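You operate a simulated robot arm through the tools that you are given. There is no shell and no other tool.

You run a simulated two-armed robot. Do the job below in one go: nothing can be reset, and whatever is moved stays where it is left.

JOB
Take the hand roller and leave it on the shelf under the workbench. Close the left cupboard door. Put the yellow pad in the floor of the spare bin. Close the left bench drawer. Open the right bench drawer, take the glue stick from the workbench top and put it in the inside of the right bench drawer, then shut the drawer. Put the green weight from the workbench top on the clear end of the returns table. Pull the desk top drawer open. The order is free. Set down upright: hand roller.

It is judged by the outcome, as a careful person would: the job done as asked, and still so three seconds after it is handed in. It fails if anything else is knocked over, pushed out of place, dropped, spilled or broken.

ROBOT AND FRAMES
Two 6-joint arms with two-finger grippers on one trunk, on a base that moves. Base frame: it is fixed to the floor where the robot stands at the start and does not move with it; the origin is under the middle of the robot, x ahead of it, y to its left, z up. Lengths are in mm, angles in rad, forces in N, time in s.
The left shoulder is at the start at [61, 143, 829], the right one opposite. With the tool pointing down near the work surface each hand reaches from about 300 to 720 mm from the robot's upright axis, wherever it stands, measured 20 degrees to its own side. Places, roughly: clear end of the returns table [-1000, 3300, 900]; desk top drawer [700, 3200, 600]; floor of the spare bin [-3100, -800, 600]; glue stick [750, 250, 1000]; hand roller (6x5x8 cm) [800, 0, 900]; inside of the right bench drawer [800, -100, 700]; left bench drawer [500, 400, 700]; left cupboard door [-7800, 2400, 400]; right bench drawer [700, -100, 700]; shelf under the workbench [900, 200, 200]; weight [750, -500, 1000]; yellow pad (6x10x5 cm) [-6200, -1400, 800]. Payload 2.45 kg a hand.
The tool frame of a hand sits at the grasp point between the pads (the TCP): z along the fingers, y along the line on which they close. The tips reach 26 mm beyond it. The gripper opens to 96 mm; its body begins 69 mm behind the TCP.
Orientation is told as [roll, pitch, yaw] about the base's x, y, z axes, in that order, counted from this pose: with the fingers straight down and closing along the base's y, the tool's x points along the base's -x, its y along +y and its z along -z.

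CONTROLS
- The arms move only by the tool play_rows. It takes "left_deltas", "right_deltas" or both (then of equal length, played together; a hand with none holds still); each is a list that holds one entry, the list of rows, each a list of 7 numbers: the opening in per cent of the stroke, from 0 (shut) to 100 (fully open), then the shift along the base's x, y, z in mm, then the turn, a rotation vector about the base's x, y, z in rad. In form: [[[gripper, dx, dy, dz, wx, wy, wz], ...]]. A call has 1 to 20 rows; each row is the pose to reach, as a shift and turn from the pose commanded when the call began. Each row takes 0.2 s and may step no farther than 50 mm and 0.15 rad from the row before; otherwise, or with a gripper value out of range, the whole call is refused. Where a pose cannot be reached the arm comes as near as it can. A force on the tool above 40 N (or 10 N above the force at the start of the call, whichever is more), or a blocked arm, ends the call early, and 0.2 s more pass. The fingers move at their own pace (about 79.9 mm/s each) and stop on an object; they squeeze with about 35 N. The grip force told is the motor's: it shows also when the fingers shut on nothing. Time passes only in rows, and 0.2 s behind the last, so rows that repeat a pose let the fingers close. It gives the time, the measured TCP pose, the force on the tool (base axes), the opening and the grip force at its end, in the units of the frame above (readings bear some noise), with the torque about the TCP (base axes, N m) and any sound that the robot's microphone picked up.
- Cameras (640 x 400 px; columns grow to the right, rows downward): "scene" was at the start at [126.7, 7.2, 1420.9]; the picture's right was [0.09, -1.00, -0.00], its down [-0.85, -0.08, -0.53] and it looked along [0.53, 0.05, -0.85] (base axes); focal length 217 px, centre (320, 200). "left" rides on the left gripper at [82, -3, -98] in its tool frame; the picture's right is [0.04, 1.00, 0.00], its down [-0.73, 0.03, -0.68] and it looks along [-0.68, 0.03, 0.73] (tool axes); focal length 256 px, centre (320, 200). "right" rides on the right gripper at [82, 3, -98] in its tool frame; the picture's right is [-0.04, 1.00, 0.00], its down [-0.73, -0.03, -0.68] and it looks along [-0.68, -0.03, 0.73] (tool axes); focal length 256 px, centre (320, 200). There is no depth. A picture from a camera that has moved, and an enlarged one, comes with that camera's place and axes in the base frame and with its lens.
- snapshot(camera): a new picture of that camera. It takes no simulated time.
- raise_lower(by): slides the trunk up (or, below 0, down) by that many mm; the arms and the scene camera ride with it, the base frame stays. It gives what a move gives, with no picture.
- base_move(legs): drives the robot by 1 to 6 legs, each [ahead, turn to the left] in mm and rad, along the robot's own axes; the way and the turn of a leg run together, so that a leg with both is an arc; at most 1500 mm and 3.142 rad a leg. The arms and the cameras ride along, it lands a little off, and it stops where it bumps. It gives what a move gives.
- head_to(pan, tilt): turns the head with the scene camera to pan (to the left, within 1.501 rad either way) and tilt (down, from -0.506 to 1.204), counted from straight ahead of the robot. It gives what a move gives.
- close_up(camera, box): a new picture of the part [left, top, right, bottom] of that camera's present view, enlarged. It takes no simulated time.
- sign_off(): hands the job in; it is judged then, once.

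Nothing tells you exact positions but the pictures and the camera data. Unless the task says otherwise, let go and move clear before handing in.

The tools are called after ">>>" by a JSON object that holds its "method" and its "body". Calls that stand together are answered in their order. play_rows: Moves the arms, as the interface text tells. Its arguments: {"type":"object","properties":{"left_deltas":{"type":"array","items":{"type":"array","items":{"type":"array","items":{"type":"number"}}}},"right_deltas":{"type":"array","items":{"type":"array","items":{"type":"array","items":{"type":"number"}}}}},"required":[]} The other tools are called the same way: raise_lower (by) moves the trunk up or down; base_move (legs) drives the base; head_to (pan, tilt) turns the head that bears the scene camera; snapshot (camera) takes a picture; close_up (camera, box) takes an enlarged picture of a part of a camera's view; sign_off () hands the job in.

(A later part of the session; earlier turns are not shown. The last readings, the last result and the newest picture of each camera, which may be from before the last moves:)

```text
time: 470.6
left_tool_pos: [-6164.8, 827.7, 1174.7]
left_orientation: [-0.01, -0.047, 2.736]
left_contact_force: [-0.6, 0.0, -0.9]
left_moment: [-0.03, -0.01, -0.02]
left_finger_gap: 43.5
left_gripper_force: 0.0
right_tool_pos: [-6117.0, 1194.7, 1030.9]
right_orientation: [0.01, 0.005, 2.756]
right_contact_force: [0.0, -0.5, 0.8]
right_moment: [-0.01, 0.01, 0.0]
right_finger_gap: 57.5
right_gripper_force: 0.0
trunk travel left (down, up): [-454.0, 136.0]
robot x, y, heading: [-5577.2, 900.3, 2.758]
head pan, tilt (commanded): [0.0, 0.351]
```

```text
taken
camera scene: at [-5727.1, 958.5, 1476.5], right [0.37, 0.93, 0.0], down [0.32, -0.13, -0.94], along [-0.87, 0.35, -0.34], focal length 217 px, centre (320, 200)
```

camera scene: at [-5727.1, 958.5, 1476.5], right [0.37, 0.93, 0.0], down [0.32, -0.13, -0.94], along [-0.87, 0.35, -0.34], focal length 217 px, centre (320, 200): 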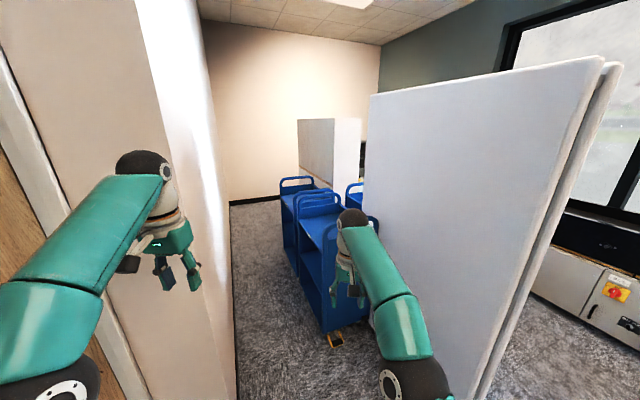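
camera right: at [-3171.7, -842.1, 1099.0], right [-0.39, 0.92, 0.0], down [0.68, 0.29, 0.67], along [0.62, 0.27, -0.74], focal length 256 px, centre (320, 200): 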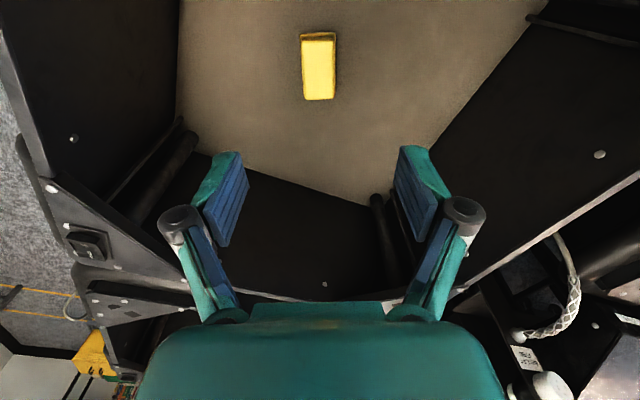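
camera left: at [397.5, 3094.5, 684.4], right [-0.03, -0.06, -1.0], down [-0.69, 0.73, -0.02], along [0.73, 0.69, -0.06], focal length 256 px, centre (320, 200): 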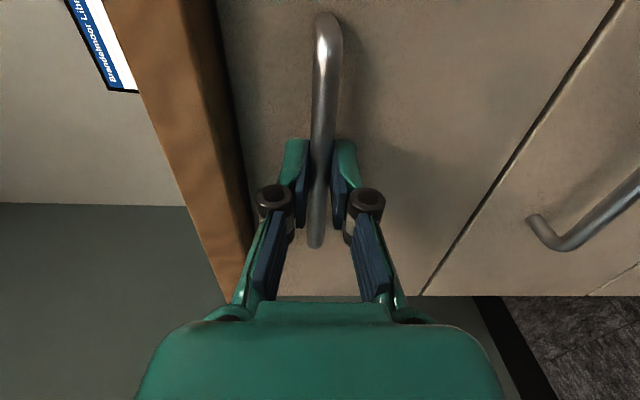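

The lane beside the blue carts is too narrow for me. The cupboard must be reached north of the white partition, so I'll go around the partition's east end.

>>> {"method": "base_move", "body": {"legs": [[0, -0.35]]}}

>>> {"method": "base_move", "body": {"legs": [[0, -0.35]]}}

>>> {"method": "base_move", "body": {"legs": [[0, -0.35]]}}

>>> {"method": "base_move", "body": {"legs": [[0, -0.25]]}}

>>> {"method": "head_to", "body": {"pan": 0.3, "tilt": 0.4}}

>>> {"method": "snapshot", "body": {"camera": "scene"}}

```text
time: 471.6
left_tool_pos: [-6170.2, 883.5, 1175.1]
left_orientation: [-0.01, -0.046, 2.637]
left_contact_force: [0.1, 0.4, 0.1]
left_moment: [0.01, -0.04, 0.0]
left_finger_gap: 43.3
left_gripper_force: 0.0
right_tool_pos: [-6087.4, 1244.2, 1031.0]
right_orientation: [0.012, 0.001, 2.657]
right_contact_force: [-0.2, -0.3, 0.5]
right_moment: [0.01, 0.03, 0.03]
right_finger_gap: 57.7
right_gripper_force: 0.1
trunk travel left (down, up): [-454.0, 136.0]
robot x, y, heading: [-5583.6, 894.1, 2.662]
head pan, tilt (commanded): [0.0, 0.351]
stopped in leg 1: the robot was blocked; the commanded pose is now the measured one
```

```text
time: 473.2
left_tool_pos: [-6138.2, 1087.7, 1176.8]
left_orientation: [-0.007, -0.048, 2.284]
left_contact_force: [0.2, 0.3, -0.7]
left_moment: [-0.02, 0.0, 0.03]
left_finger_gap: 43.1
left_gripper_force: 0.0
right_tool_pos: [-5934.6, 1397.5, 1033.1]
right_orientation: [0.011, -0.002, 2.304]
right_contact_force: [0.9, -0.4, -0.2]
right_moment: [-0.02, -0.03, 0.03]
right_finger_gap: 57.5
right_gripper_force: 0.1
trunk travel left (down, up): [-454.0, 136.0]
robot x, y, heading: [-5593.6, 886.2, 2.307]
head pan, tilt (commanded): [0.0, 0.351]
```

```text
time: 474.8
left_tool_pos: [-6037.8, 1263.8, 1177.3]
left_orientation: [-0.011, -0.047, 1.936]
left_contact_force: [-1.3, 0.7, -0.3]
left_moment: [0.0, -0.01, -0.01]
left_finger_gap: 43.0
left_gripper_force: 0.0
right_tool_pos: [-5740.3, 1485.2, 1032.7]
right_orientation: [0.012, 0.0, 1.954]
right_contact_force: [0.1, -0.3, 0.8]
right_moment: [0.01, -0.01, 0.0]
right_finger_gap: 57.7
right_gripper_force: 0.1
trunk travel left (down, up): [-454.0, 136.0]
robot x, y, heading: [-5613.8, 881.2, 1.964]
head pan, tilt (commanded): [0.0, 0.351]
```

```text
time: 476.2
left_tool_pos: [-5928.7, 1358.3, 1176.8]
left_orientation: [-0.008, -0.048, 1.686]
left_contact_force: [0.7, 0.3, 0.8]
left_moment: [0.0, 0.02, 0.01]
left_finger_gap: 43.3
left_gripper_force: 0.1
right_tool_pos: [-5586.5, 1498.3, 1033.1]
right_orientation: [0.014, 0.001, 1.706]
right_contact_force: [0.3, 1.2, -0.7]
right_moment: [0.0, -0.01, 0.02]
right_finger_gap: 57.4
right_gripper_force: 0.0
trunk travel left (down, up): [-454.0, 136.0]
robot x, y, heading: [-5626.9, 883.7, 1.706]
head pan, tilt (commanded): [0.0, 0.351]
```

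```text
time: 477.0
left_tool_pos: [-5930.5, 1357.7, 1177.2]
left_orientation: [-0.008, -0.049, 1.686]
left_contact_force: [0.5, 0.1, -1.5]
left_moment: [0.0, 0.01, -0.04]
left_finger_gap: 43.2
left_gripper_force: 0.1
right_tool_pos: [-5587.6, 1499.7, 1034.7]
right_orientation: [0.014, -0.001, 1.706]
right_contact_force: [0.7, -0.5, -0.5]
right_moment: [-0.04, -0.02, 0.01]
right_finger_gap: 57.7
right_gripper_force: 0.0
trunk travel left (down, up): [-454.0, 136.0]
robot x, y, heading: [-5628.1, 883.9, 1.706]
head pan, tilt (commanded): [0.3, 0.4]
```

```text
taken
camera scene: at [-5676.8, 1026.0, 1472.0], right [0.91, 0.42, 0.0], down [0.16, -0.35, -0.92], along [-0.39, 0.83, -0.39], focal length 217 px, centre (320, 200)
```

scene: 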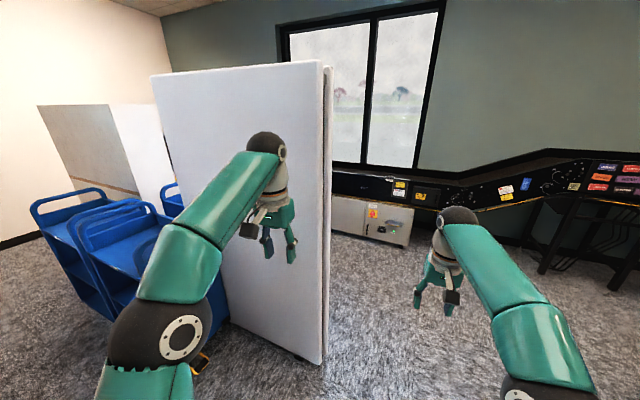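

The partition's east end is at about (-6051, 1802), and the conveyor lies along y≈3380. I'll go north past the partition, then turn west.

>>> {"method": "base_move", "body": {"legs": [[0, -0.25]]}}

>>> {"method": "base_move", "body": {"legs": [[1500, 0]]}}

>>> {"method": "base_move", "body": {"legs": [[0, 0.38]]}}

>>> {"method": "base_move", "body": {"legs": [[0, 0.38]]}}

>>> {"method": "base_move", "body": {"legs": [[0, 0.38]]}}

>>> {"method": "head_to", "body": {"pan": 0.4, "tilt": 0.4}}

>>> {"method": "snapshot", "body": {"camera": "scene"}}

```text
time: 478.3
left_tool_pos: [-5801.2, 1418.1, 1176.8]
left_orientation: [-0.009, -0.048, 1.436]
left_contact_force: [-0.5, -0.2, -0.2]
left_moment: [0.0, 0.03, -0.03]
left_finger_gap: 43.0
left_gripper_force: 0.0
right_tool_pos: [-5435.3, 1469.6, 1033.7]
right_orientation: [0.011, 0.002, 1.453]
right_contact_force: [-0.6, -0.3, -0.1]
right_moment: [-0.05, 0.02, -0.02]
right_finger_gap: 57.6
right_gripper_force: 0.0
trunk travel left (down, up): [-454.0, 136.0]
robot x, y, heading: [-5640.8, 881.9, 1.46]
head pan, tilt (commanded): [0.3, 0.4]
```

```text
time: 485.8
left_tool_pos: [-5614.0, 2904.6, 1178.7]
left_orientation: [-0.008, -0.048, 1.425]
left_contact_force: [0.4, 0.2, 1.5]
left_moment: [0.0, 0.01, -0.01]
left_finger_gap: 43.2
left_gripper_force: 0.0
right_tool_pos: [-5247.8, 2951.7, 1034.3]
right_orientation: [0.012, 0.003, 1.441]
right_contact_force: [0.6, -0.2, -0.3]
right_moment: [-0.03, -0.05, -0.02]
right_finger_gap: 57.5
right_gripper_force: 0.0
trunk travel left (down, up): [-454.0, 136.0]
robot x, y, heading: [-5460.7, 2365.2, 1.446]
head pan, tilt (commanded): [0.3, 0.4]
```

```text
time: 487.5
left_tool_pos: [-5802.6, 2802.7, 1178.8]
left_orientation: [-0.008, -0.05, 1.804]
left_contact_force: [-0.5, -0.3, 0.0]
left_moment: [-0.01, 0.02, -0.01]
left_finger_gap: 43.1
left_gripper_force: 0.1
right_tool_pos: [-5480.0, 2985.4, 1034.5]
right_orientation: [0.013, 0.001, 1.824]
right_contact_force: [0.1, 0.2, -0.2]
right_moment: [-0.01, 0.01, -0.01]
right_finger_gap: 57.9
right_gripper_force: 0.1
trunk travel left (down, up): [-454.0, 136.0]
robot x, y, heading: [-5440.7, 2367.2, 1.821]
head pan, tilt (commanded): [0.3, 0.4]
```

```text
time: 489.2
left_tool_pos: [-5938.2, 2636.7, 1179.2]
left_orientation: [-0.009, -0.049, 2.183]
left_contact_force: [-0.2, -0.5, -0.7]
left_moment: [0.01, -0.03, -0.02]
left_finger_gap: 43.2
left_gripper_force: 0.1
right_tool_pos: [-5704.3, 2924.3, 1034.8]
right_orientation: [0.011, -0.002, 2.204]
right_contact_force: [0.1, -0.1, -0.4]
right_moment: [-0.03, 0.0, -0.02]
right_finger_gap: 57.7
right_gripper_force: 0.0
trunk travel left (down, up): [-454.0, 136.0]
robot x, y, heading: [-5423.6, 2378.4, 2.205]
head pan, tilt (commanded): [0.3, 0.4]
```

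```text
time: 491.1
left_tool_pos: [-5998.7, 2427.6, 1178.6]
left_orientation: [-0.011, -0.052, 2.567]
left_contact_force: [-0.5, -0.6, 0.0]
left_moment: [0.05, 0.01, 0.02]
left_finger_gap: 43.3
left_gripper_force: 0.0
right_tool_pos: [-5891.1, 2780.8, 1035.5]
right_orientation: [0.011, 0.001, 2.586]
right_contact_force: [1.0, 0.1, 0.7]
right_moment: [-0.03, 0.03, 0.02]
right_finger_gap: 57.8
right_gripper_force: 0.0
trunk travel left (down, up): [-454.0, 136.0]
robot x, y, heading: [-5414.6, 2395.8, 2.583]
head pan, tilt (commanded): [0.3, 0.4]
stopped in leg 1: the robot was blocked; the commanded pose is now the measured one
```

```text
time: 491.8
left_tool_pos: [-5999.0, 2427.4, 1179.6]
left_orientation: [-0.008, -0.05, 2.563]
left_contact_force: [-0.3, -1.9, -0.1]
left_moment: [0.02, 0.0, -0.01]
left_finger_gap: 43.1
left_gripper_force: 0.0
right_tool_pos: [-5890.3, 2781.3, 1035.6]
right_orientation: [0.013, 0.0, 2.584]
right_contact_force: [0.2, 0.4, -0.7]
right_moment: [0.03, 0.04, 0.0]
right_finger_gap: 57.9
right_gripper_force: 0.0
trunk travel left (down, up): [-454.0, 136.0]
robot x, y, heading: [-5417.2, 2396.4, 2.587]
head pan, tilt (commanded): [0.4, 0.4]
```

```text
taken
camera scene: at [-5562.2, 2442.3, 1472.0], right [0.15, 0.99, 0.0], down [0.39, -0.06, -0.92], along [-0.91, 0.14, -0.39], focal length 217 px, centre (320, 200)
```

scene: 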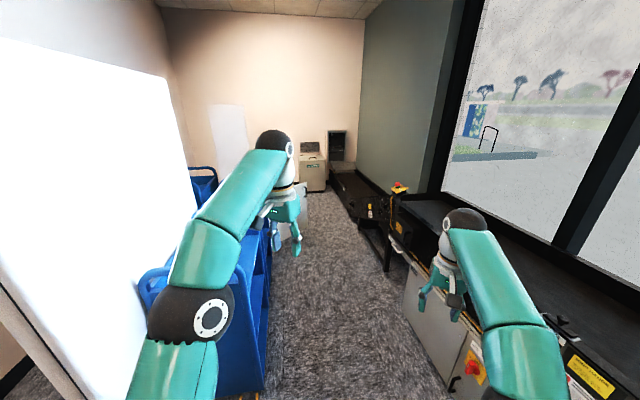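

I see a lane about 1 m wide leading west between the blue carts and the conveyor. I'll zoom in on its far end for the cupboard.

>>> {"method": "close_up", "body": {"camera": "scene", "box": [220, 90, 420, 240]}}

>>> {"method": "head_to", "body": {"pan": 0.8, "tilt": 0.3}}

>>> {"method": "snapshot", "body": {"camera": "scene"}}

```text
2.67 times, centred on (320, 165) of scene
camera zoom: at [-5562.2, 2442.3, 1472.0], right [0.15, 0.99, 0.0], down [0.39, -0.06, -0.92], along [-0.91, 0.14, -0.39], focal length 578 px, centre (320, 293)
```

zoom: 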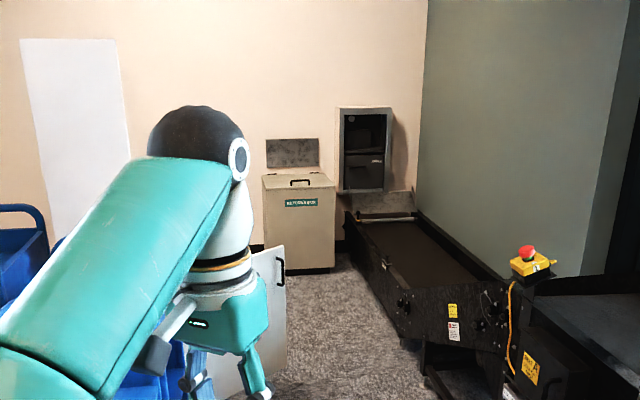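

```text
time: 492.7
left_tool_pos: [-5998.6, 2426.6, 1178.6]
left_orientation: [-0.008, -0.049, 2.567]
left_contact_force: [-0.6, -0.4, 0.3]
left_moment: [-0.01, 0.01, 0.03]
left_finger_gap: 43.5
left_gripper_force: 0.1
right_tool_pos: [-5890.2, 2781.9, 1035.4]
right_orientation: [0.013, 0.0, 2.586]
right_contact_force: [0.1, 0.4, 0.8]
right_moment: [0.01, -0.01, 0.02]
right_finger_gap: 57.8
right_gripper_force: 0.0
trunk travel left (down, up): [-454.0, 136.0]
robot x, y, heading: [-5416.2, 2396.6, 2.586]
head pan, tilt (commanded): [0.799, 0.3]
```

```text
taken
camera scene: at [-5561.1, 2405.6, 1481.3], right [-0.24, 0.97, 0.0], down [0.29, 0.07, -0.96], along [-0.93, -0.23, -0.3], focal length 217 px, centre (320, 200)
```

scene: 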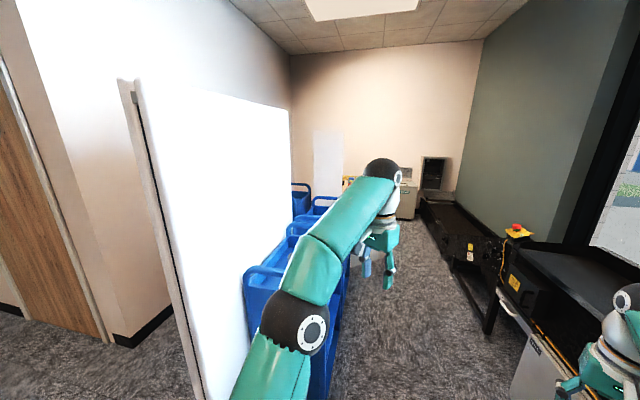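

I see an open white door with a black handle beyond the carts, with its free edge around (-7970, 2655). That should be the left cupboard door. I'll drive up the lane.

>>> {"method": "base_move", "body": {"legs": [[480, 0]]}}

>>> {"method": "base_move", "body": {"legs": [[0, 0.3]]}}

>>> {"method": "base_move", "body": {"legs": [[0, 0.2]]}}

>>> {"method": "play_rows", "body": {"left_deltas": [[[45, 0, 20, 0, 0, 0, 0], [45, 0, 45, 0, 0, 0, 0], [45, 0, 70, 0, 0, 0, 0], [45, 0, 90, 0, 0, 0, 0]]], "right_deltas": [[[60, 0, 20, 0, 0, 0, 0], [60, 0, 45, 0, 0, 0, 0], [60, 0, 70, 0, 0, 0, 0], [60, 0, 90, 0, 0, 0, 0]]]}}

>>> {"method": "head_to", "body": {"pan": 0.2, "tilt": 0.45}}

>>> {"method": "snapshot", "body": {"camera": "scene"}}

```text
time: 495.6
left_tool_pos: [-6412.9, 2684.1, 1177.8]
left_orientation: [-0.007, -0.05, 2.565]
left_contact_force: [-0.2, 0.6, -0.9]
left_moment: [-0.04, 0.01, -0.01]
left_finger_gap: 43.1
left_gripper_force: 0.2
right_tool_pos: [-6304.3, 3036.2, 1033.0]
right_orientation: [0.013, 0.001, 2.586]
right_contact_force: [-0.1, -0.2, -1.0]
right_moment: [-0.02, 0.0, -0.01]
right_finger_gap: 57.8
right_gripper_force: 0.0
trunk travel left (down, up): [-454.0, 136.0]
robot x, y, heading: [-5829.2, 2649.3, 2.59]
head pan, tilt (commanded): [0.799, 0.3]
```

```text
time: 496.8
left_tool_pos: [-6403.9, 2567.6, 1180.0]
left_orientation: [-0.01, -0.054, 2.771]
left_contact_force: [0.9, -0.3, 0.4]
left_moment: [-0.03, -0.03, 0.01]
left_finger_gap: 43.1
left_gripper_force: 0.0
right_tool_pos: [-6366.6, 2933.6, 1036.3]
right_orientation: [0.018, -0.006, 2.785]
right_contact_force: [-0.3, -0.5, -0.1]
right_moment: [0.0, 0.03, 0.0]
right_finger_gap: 57.7
right_gripper_force: 0.0
trunk travel left (down, up): [-454.0, 136.0]
robot x, y, heading: [-5828.0, 2660.9, 2.795]
head pan, tilt (commanded): [0.799, 0.3]
stopped in leg 1: the robot was blocked; the commanded pose is now the measured one
```

```text
time: 498.0
left_tool_pos: [-6374.8, 2453.4, 1178.3]
left_orientation: [-0.008, -0.057, 2.968]
left_contact_force: [1.4, -0.8, 0.5]
left_moment: [-0.02, 0.0, 0.01]
left_finger_gap: 43.1
left_gripper_force: 0.1
right_tool_pos: [-6411.5, 2820.9, 1035.7]
right_orientation: [0.018, -0.007, 2.986]
right_contact_force: [0.2, -0.8, -0.7]
right_moment: [0.0, 0.02, -0.02]
right_finger_gap: 57.5
right_gripper_force: 0.0
trunk travel left (down, up): [-454.0, 136.0]
robot x, y, heading: [-5826.2, 2673.1, 2.993]
head pan, tilt (commanded): [0.799, 0.3]
```

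```text
time: 499.0
left_tool_pos: [-6375.2, 2544.0, 1178.7]
left_orientation: [-0.008, -0.058, 2.968]
left_contact_force: [-0.2, 0.3, 0.4]
left_moment: [-0.01, -0.04, 0.0]
left_finger_gap: 43.3
left_gripper_force: 0.1
right_tool_pos: [-6413.2, 2912.6, 1036.0]
right_orientation: [0.018, -0.005, 2.986]
right_contact_force: [0.6, 0.1, 0.0]
right_moment: [-0.02, 0.0, 0.03]
right_finger_gap: 57.7
right_gripper_force: 0.0
trunk travel left (down, up): [-454.0, 136.0]
robot x, y, heading: [-5824.5, 2669.9, 2.989]
head pan, tilt (commanded): [0.799, 0.3]
```

```text
time: 500.0
left_tool_pos: [-6374.9, 2542.2, 1178.3]
left_orientation: [-0.008, -0.06, 2.969]
left_contact_force: [0.6, -1.0, 0.1]
left_moment: [-0.01, -0.02, 0.02]
left_finger_gap: 43.3
left_gripper_force: 0.0
right_tool_pos: [-6411.9, 2911.4, 1036.9]
right_orientation: [0.021, -0.007, 2.987]
right_contact_force: [-0.7, 0.0, 0.3]
right_moment: [0.02, -0.01, -0.01]
right_finger_gap: 57.7
right_gripper_force: 0.1
trunk travel left (down, up): [-454.0, 136.0]
robot x, y, heading: [-5826.1, 2672.8, 2.999]
head pan, tilt (commanded): [0.201, 0.45]
```

```text
taken
camera scene: at [-5980.2, 2675.8, 1467.4], right [-0.05, 1.0, 0.0], down [0.44, 0.02, -0.9], along [-0.9, -0.05, -0.44], focal length 217 px, centre (320, 200)
```

scene: 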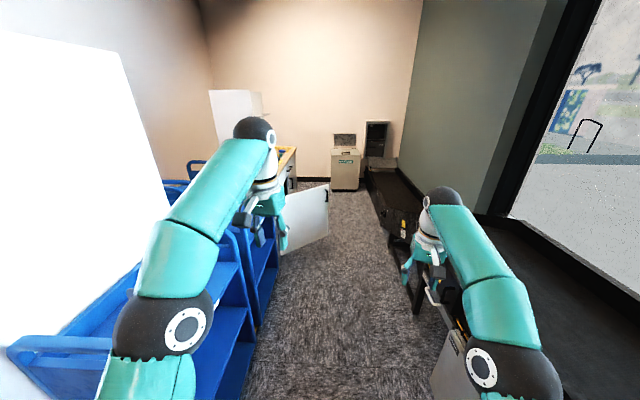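

The open cupboard door is visible ahead-left. I'll zoom in.

>>> {"method": "close_up", "body": {"camera": "scene", "box": [230, 120, 390, 280]}}

```text
2.50 times, centred on (310, 200) of scene
camera zoom: at [-5980.2, 2675.8, 1467.4], right [-0.05, 1.0, 0.0], down [0.44, 0.02, -0.9], along [-0.9, -0.05, -0.44], focal length 542 px, centre (345, 200)
```

zoom: 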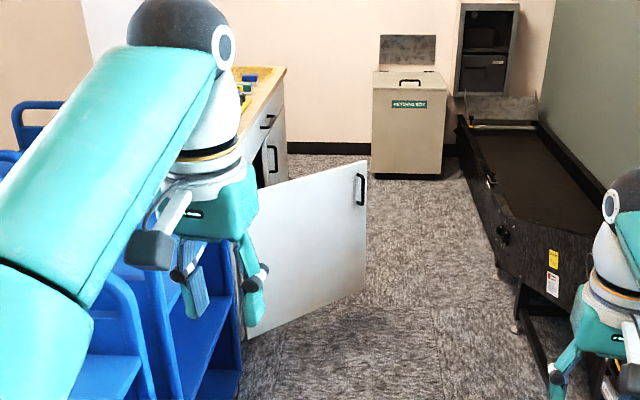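

The left door is hinged near (-7558, 2220), its free edge is near (-7890, 2653), and it stands about 52° open, top z≈700. I'll drive up the lane and look closer.

>>> {"method": "base_move", "body": {"legs": [[0, 0.09]]}}

>>> {"method": "base_move", "body": {"legs": [[900, 0]]}}

>>> {"method": "head_to", "body": {"pan": 0.35, "tilt": 0.65}}

>>> {"method": "snapshot", "body": {"camera": "scene"}}

>>> {"method": "snapshot", "body": {"camera": "left"}}

```text
time: 501.0
left_tool_pos: [-6361.4, 2493.9, 1178.2]
left_orientation: [-0.01, -0.058, 3.056]
left_contact_force: [0.0, 0.7, 0.8]
left_moment: [0.02, 0.0, -0.02]
left_finger_gap: 43.4
left_gripper_force: 0.0
right_tool_pos: [-6432.2, 2858.8, 1036.7]
right_orientation: [0.019, -0.008, 3.077]
right_contact_force: [-0.2, -0.5, -0.3]
right_moment: [-0.02, 0.02, 0.01]
right_finger_gap: 57.6
right_gripper_force: 0.1
trunk travel left (down, up): [-454.0, 136.0]
robot x, y, heading: [-5826.2, 2680.7, 3.089]
head pan, tilt (commanded): [0.201, 0.45]
```

```text
time: 505.8
left_tool_pos: [-7255.1, 2542.6, 1178.9]
left_orientation: [-0.008, -0.059, 3.061]
left_contact_force: [-0.6, 1.1, -0.6]
left_moment: [0.0, 0.02, 0.01]
left_finger_gap: 43.1
left_gripper_force: 0.0
right_tool_pos: [-7326.2, 2908.1, 1036.4]
right_orientation: [0.02, -0.007, 3.078]
right_contact_force: [0.0, 0.1, -0.2]
right_moment: [0.02, -0.03, 0.02]
right_finger_gap: 57.7
right_gripper_force: 0.0
trunk travel left (down, up): [-454.0, 136.0]
robot x, y, heading: [-6719.3, 2724.6, 3.081]
head pan, tilt (commanded): [0.201, 0.45]
```

```text
time: 506.5
left_tool_pos: [-7254.2, 2542.6, 1179.2]
left_orientation: [-0.008, -0.059, 3.062]
left_contact_force: [-1.3, 0.9, 1.0]
left_moment: [-0.01, 0.01, -0.01]
left_finger_gap: 43.2
left_gripper_force: 0.0
right_tool_pos: [-7325.5, 2908.1, 1037.2]
right_orientation: [0.02, -0.008, 3.078]
right_contact_force: [0.2, -0.7, -0.3]
right_moment: [0.05, 0.02, -0.01]
right_finger_gap: 57.4
right_gripper_force: 0.1
trunk travel left (down, up): [-454.0, 136.0]
robot x, y, heading: [-6716.8, 2726.7, 3.09]
head pan, tilt (commanded): [0.351, 0.649]
```

```text
taken
camera scene: at [-6866.1, 2705.2, 1449.6], right [-0.29, 0.96, 0.0], down [0.58, 0.18, -0.8], along [-0.76, -0.23, -0.6], focal length 217 px, centre (320, 200)
```

scene: 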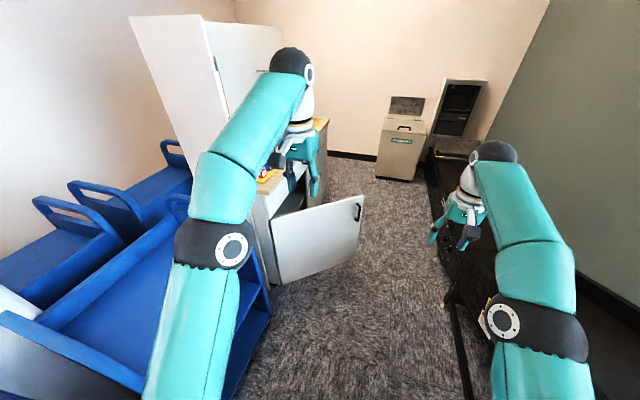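

```text
taken
camera left: at [-7168.1, 2538.2, 1272.0], right [-0.04, -1.0, -0.01], down [-0.69, 0.02, 0.72], along [-0.72, 0.04, -0.69], focal length 256 px, centre (320, 200)
```

left: 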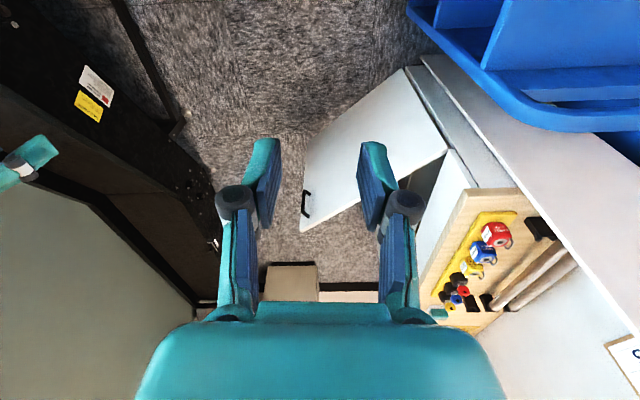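

Now I have it precisely: hinge (-7520, 2266), free edge (-7856, 2641), door top z≈770, counter front y≈2210–2257 at z≈900. I'll drive to x≈-7330 so the left hand can push the door's outer face.

>>> {"method": "base_move", "body": {"legs": [[600, 0]]}}

>>> {"method": "head_to", "body": {"pan": 0.4, "tilt": 0.95}}

>>> {"method": "snapshot", "body": {"camera": "scene"}}

>>> {"method": "snapshot", "body": {"camera": "left"}}

```text
time: 509.9
left_tool_pos: [-7859.3, 2571.9, 1179.6]
left_orientation: [-0.008, -0.058, 3.068]
left_contact_force: [-0.1, 0.6, 0.6]
left_moment: [-0.01, -0.03, 0.01]
left_finger_gap: 43.0
left_gripper_force: 0.0
right_tool_pos: [-7931.6, 2935.5, 1036.7]
right_orientation: [0.02, -0.006, 3.086]
right_contact_force: [-0.9, 0.6, 0.2]
right_moment: [-0.02, -0.03, 0.01]
right_finger_gap: 58.1
right_gripper_force: 0.0
trunk travel left (down, up): [-454.0, 136.0]
robot x, y, heading: [-7324.4, 2758.2, 3.091]
head pan, tilt (commanded): [0.351, 0.649]
```

```text
time: 510.7
left_tool_pos: [-7858.7, 2571.9, 1179.3]
left_orientation: [-0.009, -0.056, 3.067]
left_contact_force: [-0.3, 0.7, -0.7]
left_moment: [0.01, 0.01, 0.0]
left_finger_gap: 43.0
left_gripper_force: 0.0
right_tool_pos: [-7930.6, 2935.7, 1037.7]
right_orientation: [0.02, -0.006, 3.083]
right_contact_force: [-0.3, 0.4, -0.5]
right_moment: [0.0, 0.0, 0.0]
right_finger_gap: 57.6
right_gripper_force: 0.1
trunk travel left (down, up): [-454.0, 136.0]
robot x, y, heading: [-7321.6, 2759.8, 3.093]
head pan, tilt (commanded): [0.4, 0.949]
```

```text
taken
camera scene: at [-7456.4, 2737.1, 1425.4], right [-0.34, 0.94, 0.0], down [0.76, 0.28, -0.58], along [-0.55, -0.2, -0.81], focal length 217 px, centre (320, 200)
```

scene: 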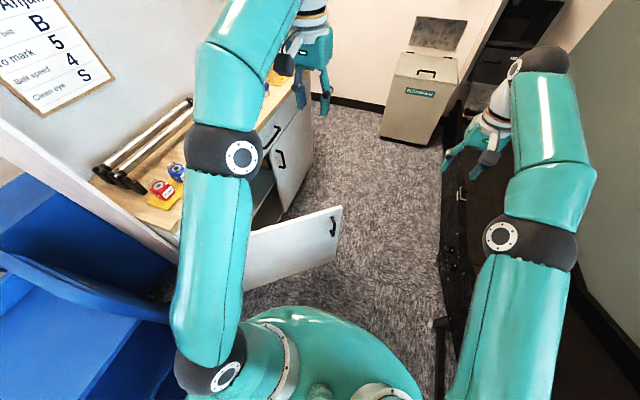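

```text
taken
camera left: at [-7771.8, 2567.5, 1272.2], right [-0.03, -1.0, -0.01], down [-0.69, 0.02, 0.72], along [-0.72, 0.03, -0.69], focal length 256 px, centre (320, 200)
```

left: 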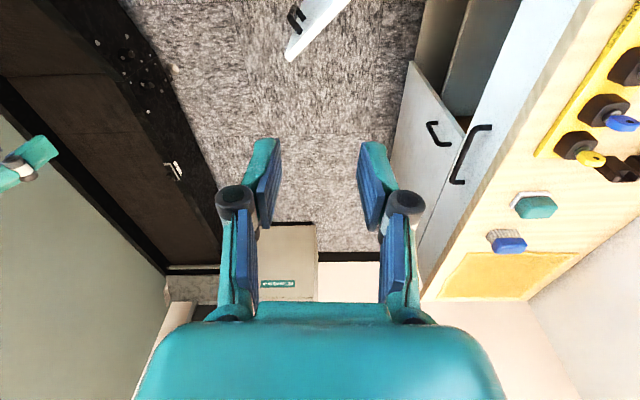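

The geometry is clear: the right door is closed, and the left one, about 47° open, is to be pushed shut. I'll bring the closed left hand down on the outer side of the door, with the fingertips tilted toward the cupboard.

>>> {"method": "play_rows", "body": {"left_deltas": [[[0, 20, 8, -30, -0.1, 0, 0], [0, 40, 16, -65, -0.2, 0, 0], [0, 60, 24, -105, -0.3, 0, 0], [0, 75, 28, -145, -0.4, 0, 0], [0, 85, 32, -190, -0.5, 0, 0], [0, 93, 36, -235, -0.6, 0, 0], [0, 93, 38, -275, -0.6, 0, 0], [0, 93, 40, -315, -0.6, 0, 0]]]}}

>>> {"method": "snapshot", "body": {"camera": "scene"}}

>>> {"method": "snapshot", "body": {"camera": "left"}}

```text
time: 512.5
left_tool_pos: [-7765.3, 2611.8, 864.9]
left_orientation: [0.59, -0.007, 3.047]
left_contact_force: [-0.1, -0.1, -0.2]
left_moment: [0.01, -0.02, 0.03]
left_finger_gap: 0.0
left_gripper_force: 28.5
right_tool_pos: [-7932.9, 2935.9, 1037.1]
right_orientation: [0.02, -0.007, 3.083]
right_contact_force: [-0.4, 0.5, 0.1]
right_moment: [0.0, 0.01, -0.04]
right_finger_gap: 57.7
right_gripper_force: 0.1
trunk travel left (down, up): [-454.0, 136.0]
robot x, y, heading: [-7327.4, 2756.7, 3.094]
head pan, tilt (commanded): [0.4, 0.949]
```

```text
taken
camera scene: at [-7457.0, 2737.2, 1425.3], right [-0.34, 0.94, 0.0], down [0.76, 0.28, -0.58], along [-0.55, -0.2, -0.81], focal length 217 px, centre (320, 200)
```

scene: 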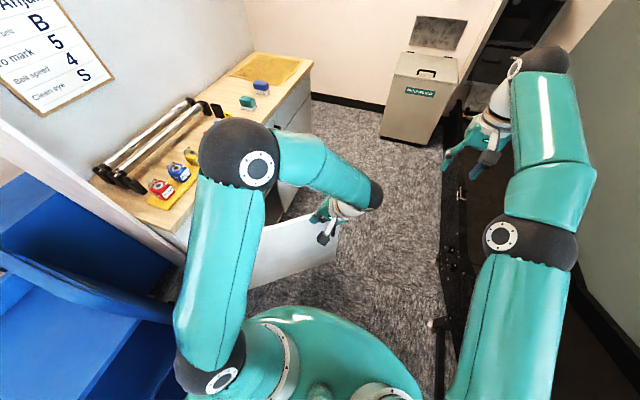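

```text
taken
camera left: at [-7678.5, 2660.9, 943.3], right [-0.03, -0.83, 0.56], down [-0.69, 0.42, 0.59], along [-0.72, -0.36, -0.59], focal length 256 px, centre (320, 200)
```

left: 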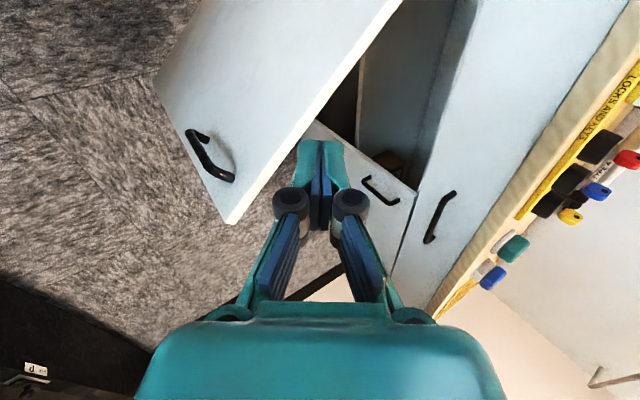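

The fingertips are about 37 mm outside the door face. I'll lower the hand below the door's top edge.

>>> {"method": "play_rows", "body": {"left_deltas": [[[0, 0, 2, -30, 0, 0, 0], [0, 0, 4, -60, 0, 0, 0], [0, 0, 4, -90, 0, 0, 0], [0, 0, 4, -120, 0, 0, 0], [0, 0, 4, -145, 0, 0, 0]]]}}

>>> {"method": "snapshot", "body": {"camera": "left"}}

>>> {"method": "snapshot", "body": {"camera": "scene"}}

```text
time: 513.7
left_tool_pos: [-7767.0, 2615.2, 719.2]
left_orientation: [0.589, -0.008, 3.047]
left_contact_force: [0.1, -0.2, 0.2]
left_moment: [0.0, 0.0, -0.01]
left_finger_gap: 0.2
left_gripper_force: 28.8
right_tool_pos: [-7932.0, 2936.3, 1037.4]
right_orientation: [0.02, -0.006, 3.083]
right_contact_force: [-0.9, 0.1, 0.0]
right_moment: [0.02, 0.0, -0.02]
right_finger_gap: 57.7
right_gripper_force: 0.0
trunk travel left (down, up): [-454.0, 136.0]
robot x, y, heading: [-7321.8, 2757.5, 3.096]
head pan, tilt (commanded): [0.4, 0.949]
```

```text
taken
camera left: at [-7678.8, 2664.8, 797.8], right [-0.03, -0.83, 0.56], down [-0.69, 0.42, 0.59], along [-0.72, -0.36, -0.59], focal length 256 px, centre (320, 200)
```

left: 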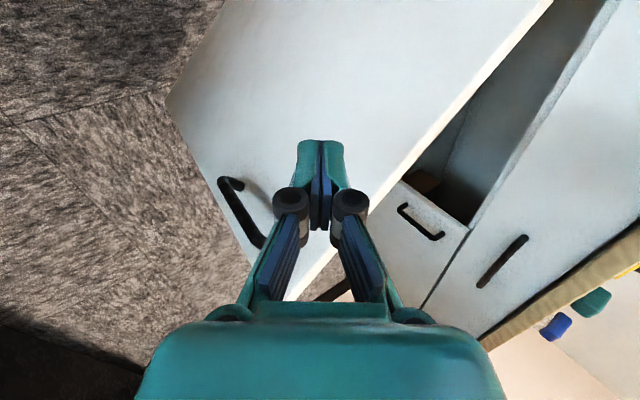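

```text
taken
camera scene: at [-7456.7, 2737.1, 1425.4], right [-0.34, 0.94, 0.0], down [0.76, 0.28, -0.58], along [-0.55, -0.2, -0.81], focal length 217 px, centre (320, 200)
```

scene: 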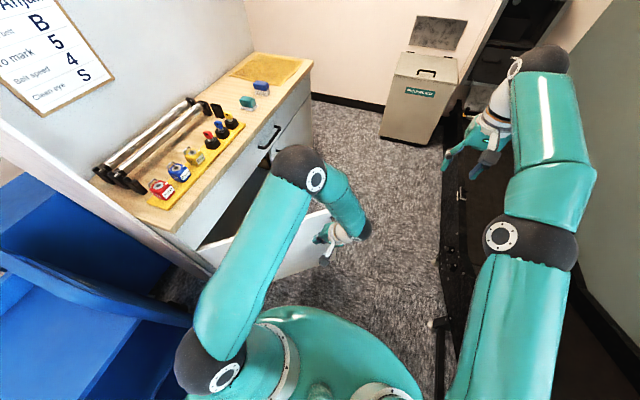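

The hand is now in front of the door's outer face. I'll push along the door's arc.

>>> {"method": "play_rows", "body": {"left_deltas": [[[0, -9, -18, 0, 0, 0, 0], [0, -24, -36, 0, 0, 0, 0], [0, -40, -54, 0, 0, 0, 0], [0, -56, -72, 0, 0, 0, 0], [0, -70, -90, 0, 0, 0, 0], [0, -83, -108, 0, 0, 0, 0], [0, -95, -127, 0, 0, 0, 0], [0, -106, -146, 0, 0, 0, 0], [0, -116, -165, 0, 0, 0, 0], [0, -124, -183, 0, 0, 0, 0]]]}}

>>> {"method": "snapshot", "body": {"camera": "left"}}

>>> {"method": "snapshot", "body": {"camera": "scene"}}

```text
time: 515.9
left_tool_pos: [-7889.2, 2432.4, 719.0]
left_orientation: [0.59, -0.006, 3.047]
left_contact_force: [-0.2, 0.6, 0.5]
left_moment: [-0.01, 0.0, 0.02]
left_finger_gap: 0.0
left_gripper_force: 28.3
right_tool_pos: [-7931.8, 2935.1, 1037.3]
right_orientation: [0.019, -0.007, 3.083]
right_contact_force: [-0.5, 1.0, -0.8]
right_moment: [-0.03, 0.01, -0.01]
right_finger_gap: 57.5
right_gripper_force: 0.0
trunk travel left (down, up): [-454.0, 136.0]
robot x, y, heading: [-7327.4, 2761.7, 3.095]
head pan, tilt (commanded): [0.4, 0.949]
```

```text
taken
camera left: at [-7802.4, 2480.7, 798.5], right [-0.04, -0.83, 0.56], down [-0.69, 0.42, 0.59], along [-0.72, -0.36, -0.59], focal length 256 px, centre (320, 200)
```

left: 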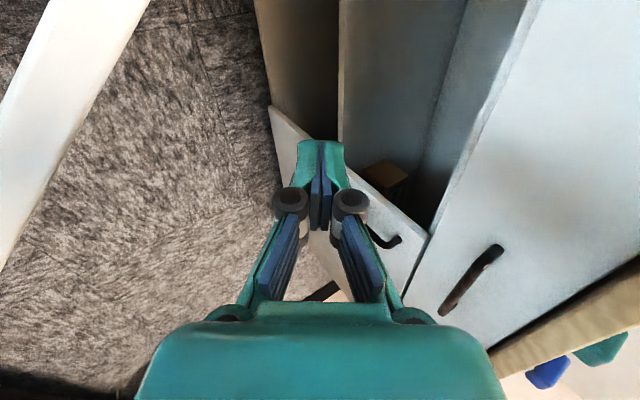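

```text
taken
camera scene: at [-7456.4, 2736.9, 1425.4], right [-0.34, 0.94, 0.0], down [0.76, 0.28, -0.58], along [-0.55, -0.2, -0.81], focal length 217 px, centre (320, 200)
```

scene: 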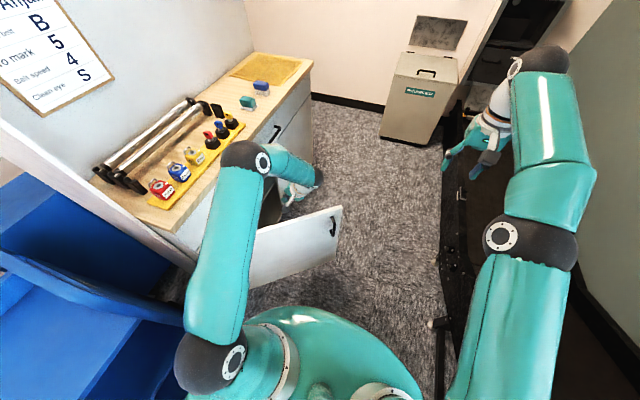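

The hand passed above the door, so its top is lower than I thought: both views agree on z≈660, with the hinge at (-7622, 2193) and the free edge at (-7970, 2649). I'll go back outside and lower to z≈580.

>>> {"method": "play_rows", "body": {"left_deltas": [[[0, 15, 35, 5, 0, 0, 0], [0, 30, 70, 5, 0, 0, 0], [0, 45, 110, 5, 0, 0, 0], [0, 58, 150, 5, 0, 0, 0], [0, 68, 185, 5, 0, 0, 0], [0, 70, 195, -25, 0, 0, 0], [0, 70, 195, -60, 0, 0, 0], [0, 70, 195, -95, 0, 0, 0], [0, 70, 195, -125, 0, 0, 0], [0, 70, 195, -140, 0, 0, 0]]]}}

>>> {"method": "snapshot", "body": {"camera": "left"}}

>>> {"method": "snapshot", "body": {"camera": "scene"}}

```text
time: 518.1
left_tool_pos: [-7820.9, 2629.3, 580.2]
left_orientation: [0.589, -0.007, 3.047]
left_contact_force: [-0.8, -0.5, -0.5]
left_moment: [-0.02, 0.01, -0.02]
left_finger_gap: 0.0
left_gripper_force: 29.2
right_tool_pos: [-7931.1, 2935.5, 1037.6]
right_orientation: [0.02, -0.006, 3.084]
right_contact_force: [-0.6, 0.4, 0.7]
right_moment: [0.01, 0.01, 0.0]
right_finger_gap: 57.7
right_gripper_force: 0.0
trunk travel left (down, up): [-454.0, 136.0]
robot x, y, heading: [-7322.9, 2757.5, 3.101]
head pan, tilt (commanded): [0.4, 0.949]
```

```text
taken
camera left: at [-7732.7, 2677.5, 658.2], right [-0.04, -0.83, 0.56], down [-0.69, 0.42, 0.59], along [-0.72, -0.36, -0.59], focal length 256 px, centre (320, 200)
```

left: 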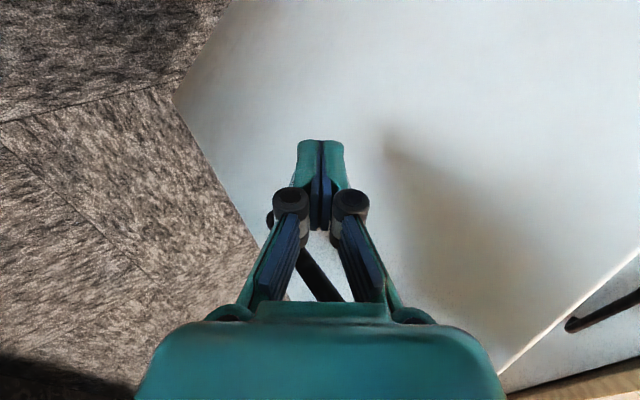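

```text
taken
camera scene: at [-7456.5, 2737.1, 1425.4], right [-0.34, 0.94, 0.0], down [0.76, 0.28, -0.58], along [-0.55, -0.2, -0.81], focal length 217 px, centre (320, 200)
```

scene: 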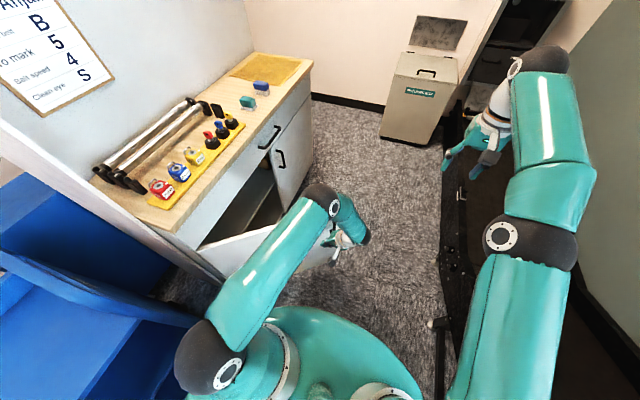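

Now the fingers are clearly in front of the door's outer face. I'll push along the door's arc.

>>> {"method": "play_rows", "body": {"left_deltas": [[[0, -20, -26, 0, 0, 0, 0], [0, -41, -53, 0, 0, 0, 0], [0, -62, -80, 0, 0, 0, 0], [0, -80, -95, 0, 0, 0, 0], [0, -97, -109, 0, 0, 0, 0], [0, -115, -128, 0, 0, 0, 0], [0, -132, -147, 0, 0, 0, 0], [0, -150, -172, 0, 0, 0, 0], [0, -167, -196, 0, 0, 0, 0]]]}}

>>> {"method": "snapshot", "body": {"camera": "left"}}

>>> {"method": "snapshot", "body": {"camera": "scene"}}

```text
time: 520.1
left_tool_pos: [-7985.4, 2432.7, 578.3]
left_orientation: [0.587, -0.005, 3.047]
left_contact_force: [-0.1, 0.1, 0.0]
left_moment: [0.01, -0.01, 0.0]
left_finger_gap: 0.2
left_gripper_force: 28.2
right_tool_pos: [-7931.7, 2935.9, 1037.3]
right_orientation: [0.02, -0.007, 3.084]
right_contact_force: [-0.3, 0.3, -0.8]
right_moment: [-0.03, 0.02, -0.01]
right_finger_gap: 57.9
right_gripper_force: 0.1
trunk travel left (down, up): [-454.0, 136.0]
robot x, y, heading: [-7322.6, 2759.0, 3.099]
head pan, tilt (commanded): [0.4, 0.949]
```

```text
taken
camera left: at [-7899.2, 2481.0, 657.6], right [-0.04, -0.83, 0.55], down [-0.69, 0.42, 0.58], along [-0.72, -0.36, -0.59], focal length 256 px, centre (320, 200)
```

left: 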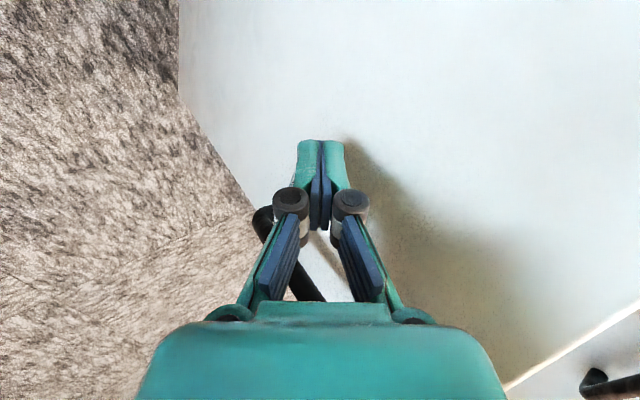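

```text
taken
camera scene: at [-7456.7, 2737.0, 1425.4], right [-0.34, 0.94, 0.0], down [0.76, 0.28, -0.58], along [-0.55, -0.2, -0.81], focal length 217 px, centre (320, 200)
```

scene: 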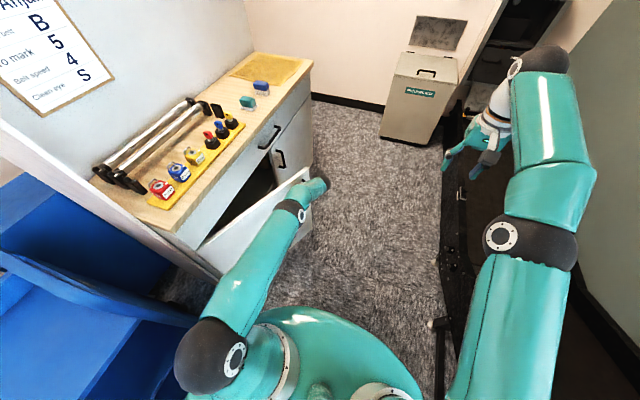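

The door is swinging shut, about 30° left. I'll push a bit more, then shift the base forward for reach.

>>> {"method": "play_rows", "body": {"left_deltas": [[[0, -16, -26, 0, 0, 0, 0], [0, -31, -53, 0, 0, 0, 0], [0, -20, -45, 0, 0, 0, 0], [0, 20, -25, 0, 0, 0, 0], [0, 60, -10, 0, 0, 0, 0], [0, 100, 0, 0, 0, 0, 0]]]}}

>>> {"method": "base_move", "body": {"legs": [[140, 0]]}}

>>> {"method": "snapshot", "body": {"camera": "left"}}

>>> {"method": "snapshot", "body": {"camera": "scene"}}

```text
time: 521.5
left_tool_pos: [-7887.5, 2432.4, 580.3]
left_orientation: [0.592, -0.009, 3.047]
left_contact_force: [0.3, 0.9, 1.0]
left_moment: [0.02, 0.01, 0.01]
left_finger_gap: 0.4
left_gripper_force: 28.7
left hand out of reach, approached as far as the arm can: row 1, 2, 3
right_tool_pos: [-7930.7, 2934.8, 1037.3]
right_orientation: [0.021, -0.008, 3.085]
right_contact_force: [0.2, -0.3, -0.2]
right_moment: [-0.04, -0.01, 0.0]
right_finger_gap: 57.7
right_gripper_force: 0.1
trunk travel left (down, up): [-454.0, 136.0]
robot x, y, heading: [-7324.4, 2758.8, 3.094]
head pan, tilt (commanded): [0.4, 0.949]
```

```text
time: 522.9
left_tool_pos: [-8029.1, 2437.6, 578.1]
left_orientation: [0.59, -0.004, 3.049]
left_contact_force: [-0.8, 0.2, -0.4]
left_moment: [-0.03, -0.04, 0.0]
left_finger_gap: 0.2
left_gripper_force: 28.8
right_tool_pos: [-8075.1, 2942.2, 1036.1]
right_orientation: [0.017, -0.004, 3.085]
right_contact_force: [-0.3, 0.6, -0.6]
right_moment: [-0.02, -0.06, -0.04]
right_finger_gap: 57.6
right_gripper_force: 0.0
trunk travel left (down, up): [-454.0, 136.0]
robot x, y, heading: [-7467.4, 2767.7, 3.096]
head pan, tilt (commanded): [0.4, 0.949]
```

```text
taken
camera left: at [-7942.0, 2487.7, 657.6], right [-0.03, -0.83, 0.56], down [-0.7, 0.42, 0.58], along [-0.72, -0.37, -0.59], focal length 256 px, centre (320, 200)
```

left: 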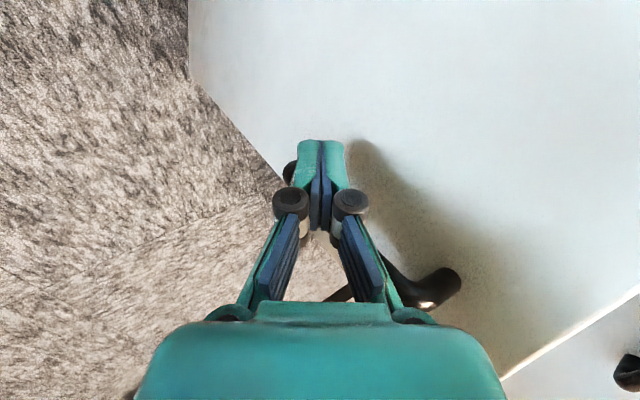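

```text
taken
camera scene: at [-7599.6, 2744.0, 1425.1], right [-0.34, 0.94, 0.0], down [0.76, 0.28, -0.58], along [-0.54, -0.2, -0.81], focal length 217 px, centre (320, 200)
```

scene: 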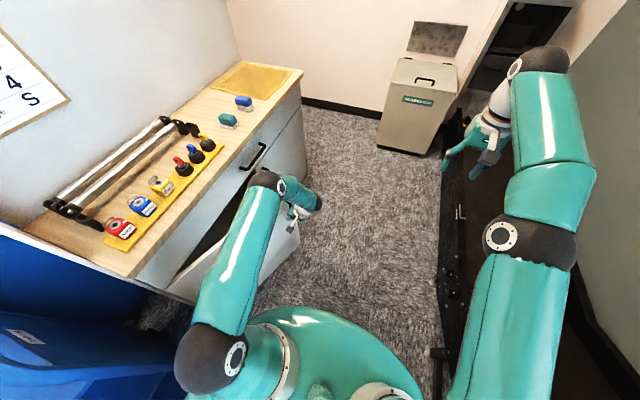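

I'm near the door's free edge and handle. I'll tilt the fingers more toward the door, shift slightly toward the hinge and push it shut.

>>> {"method": "play_rows", "body": {"left_deltas": [[[0, 8, -20, 0, -0.06, 0, 0], [0, 12, -40, 0, -0.12, 0, 0], [0, 13, -56, 0, -0.18, 0, 0], [0, 4, -80, 0, -0.25, 0, 0], [0, -5, -104, 0, -0.25, 0, 0], [0, -11, -129, 0, -0.25, 0, 0], [0, -17, -154, 0, -0.25, 0, 0]]]}}

>>> {"method": "snapshot", "body": {"camera": "left"}}

>>> {"method": "snapshot", "body": {"camera": "scene"}}

```text
time: 524.5
left_tool_pos: [-8044.9, 2285.8, 579.2]
left_orientation: [0.837, 0.018, 3.05]
left_contact_force: [0.4, 0.3, 0.1]
left_moment: [-0.05, 0.01, -0.01]
left_finger_gap: 0.0
left_gripper_force: 29.0
right_tool_pos: [-8073.1, 2940.9, 1038.5]
right_orientation: [0.02, -0.007, 3.085]
right_contact_force: [0.0, -0.2, -0.2]
right_moment: [0.0, -0.05, 0.02]
right_finger_gap: 57.6
right_gripper_force: 0.1
trunk travel left (down, up): [-454.0, 136.0]
robot x, y, heading: [-7464.5, 2761.8, 3.095]
head pan, tilt (commanded): [0.4, 0.949]
```

```text
taken
camera left: at [-7958.1, 2351.3, 644.0], right [-0.03, -0.67, 0.74], down [-0.69, 0.55, 0.46], along [-0.72, -0.5, -0.48], focal length 256 px, centre (320, 200)
```

left: 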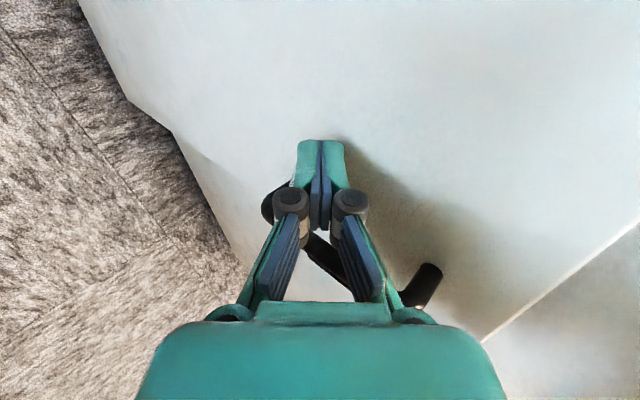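

```text
taken
camera scene: at [-7597.6, 2743.6, 1425.4], right [-0.34, 0.94, 0.0], down [0.76, 0.28, -0.58], along [-0.55, -0.2, -0.81], focal length 217 px, centre (320, 200)
```

scene: 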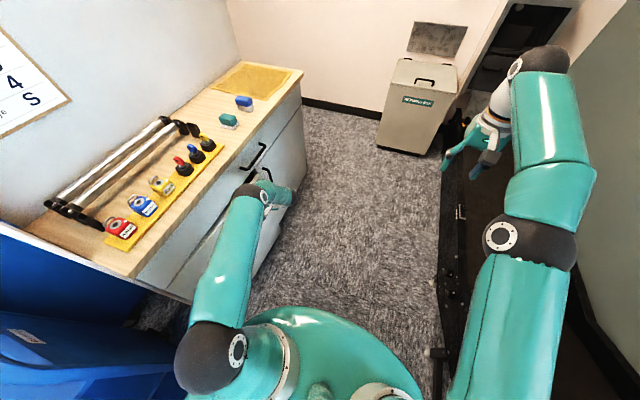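

The door is nearly shut. I'll press on gently until it meets resistance.

>>> {"method": "play_rows", "body": {"left_deltas": [[[0, -2, -12, 0, 0, 0, 0], [0, -3, -24, 0, 0, 0, 0], [0, -5, -36, 0, 0, 0, 0], [0, -6, -46, 0, 0, 0, 0], [0, -7, -55, 0, 0, 0, 0], [0, -7, -62, 0, 0, 0, 0], [0, -7, -69, 0, 0, 0, 0]]]}}

>>> {"method": "snapshot", "body": {"camera": "left"}}

>>> {"method": "snapshot", "body": {"camera": "scene"}}

```text
time: 525.7
left_tool_pos: [-8054.4, 2239.4, 577.8]
left_orientation: [0.827, 0.023, 3.04]
left_contact_force: [-0.2, 9.6, 3.7]
left_moment: [-0.01, -0.04, 0.11]
left_finger_gap: 0.0
left_gripper_force: 28.4
right_tool_pos: [-8072.6, 2941.0, 1037.9]
right_orientation: [0.018, -0.005, 3.086]
right_contact_force: [-0.1, 0.2, 0.1]
right_moment: [0.03, -0.02, 0.03]
right_finger_gap: 57.6
right_gripper_force: 0.0
trunk travel left (down, up): [-454.0, 136.0]
robot x, y, heading: [-7469.4, 2764.9, 3.097]
head pan, tilt (commanded): [0.4, 0.949]
stopped in row 6 (left hand): the force on the tool passed its limit at 49 N (the readings are from after the stop); the commanded pose is now the measured one
```

```text
taken
camera left: at [-7966.5, 2304.5, 642.4], right [-0.04, -0.68, 0.74], down [-0.69, 0.55, 0.47], along [-0.72, -0.49, -0.49], focal length 256 px, centre (320, 200)
```

left: 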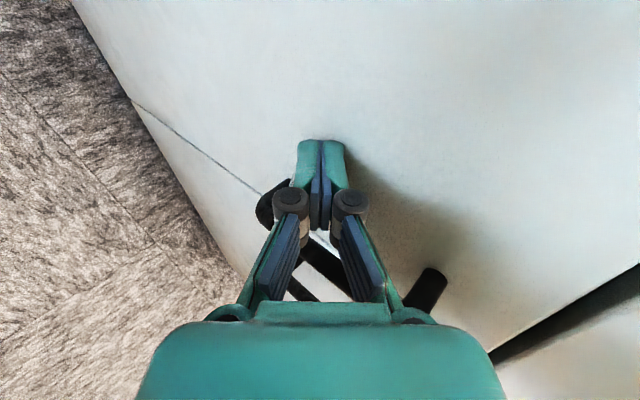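

```text
taken
camera scene: at [-7597.6, 2743.8, 1425.4], right [-0.34, 0.94, 0.0], down [0.76, 0.28, -0.58], along [-0.55, -0.2, -0.81], focal length 217 px, centre (320, 200)
```

scene: 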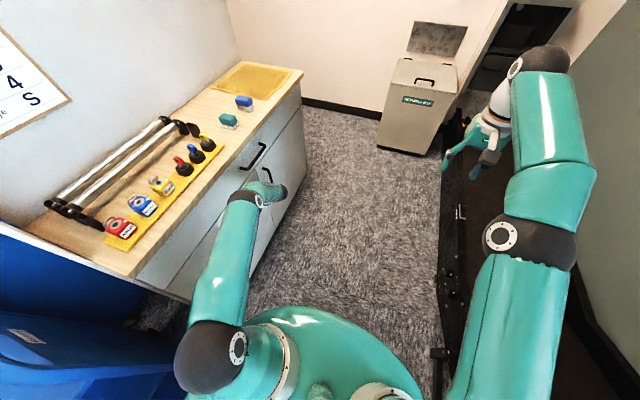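

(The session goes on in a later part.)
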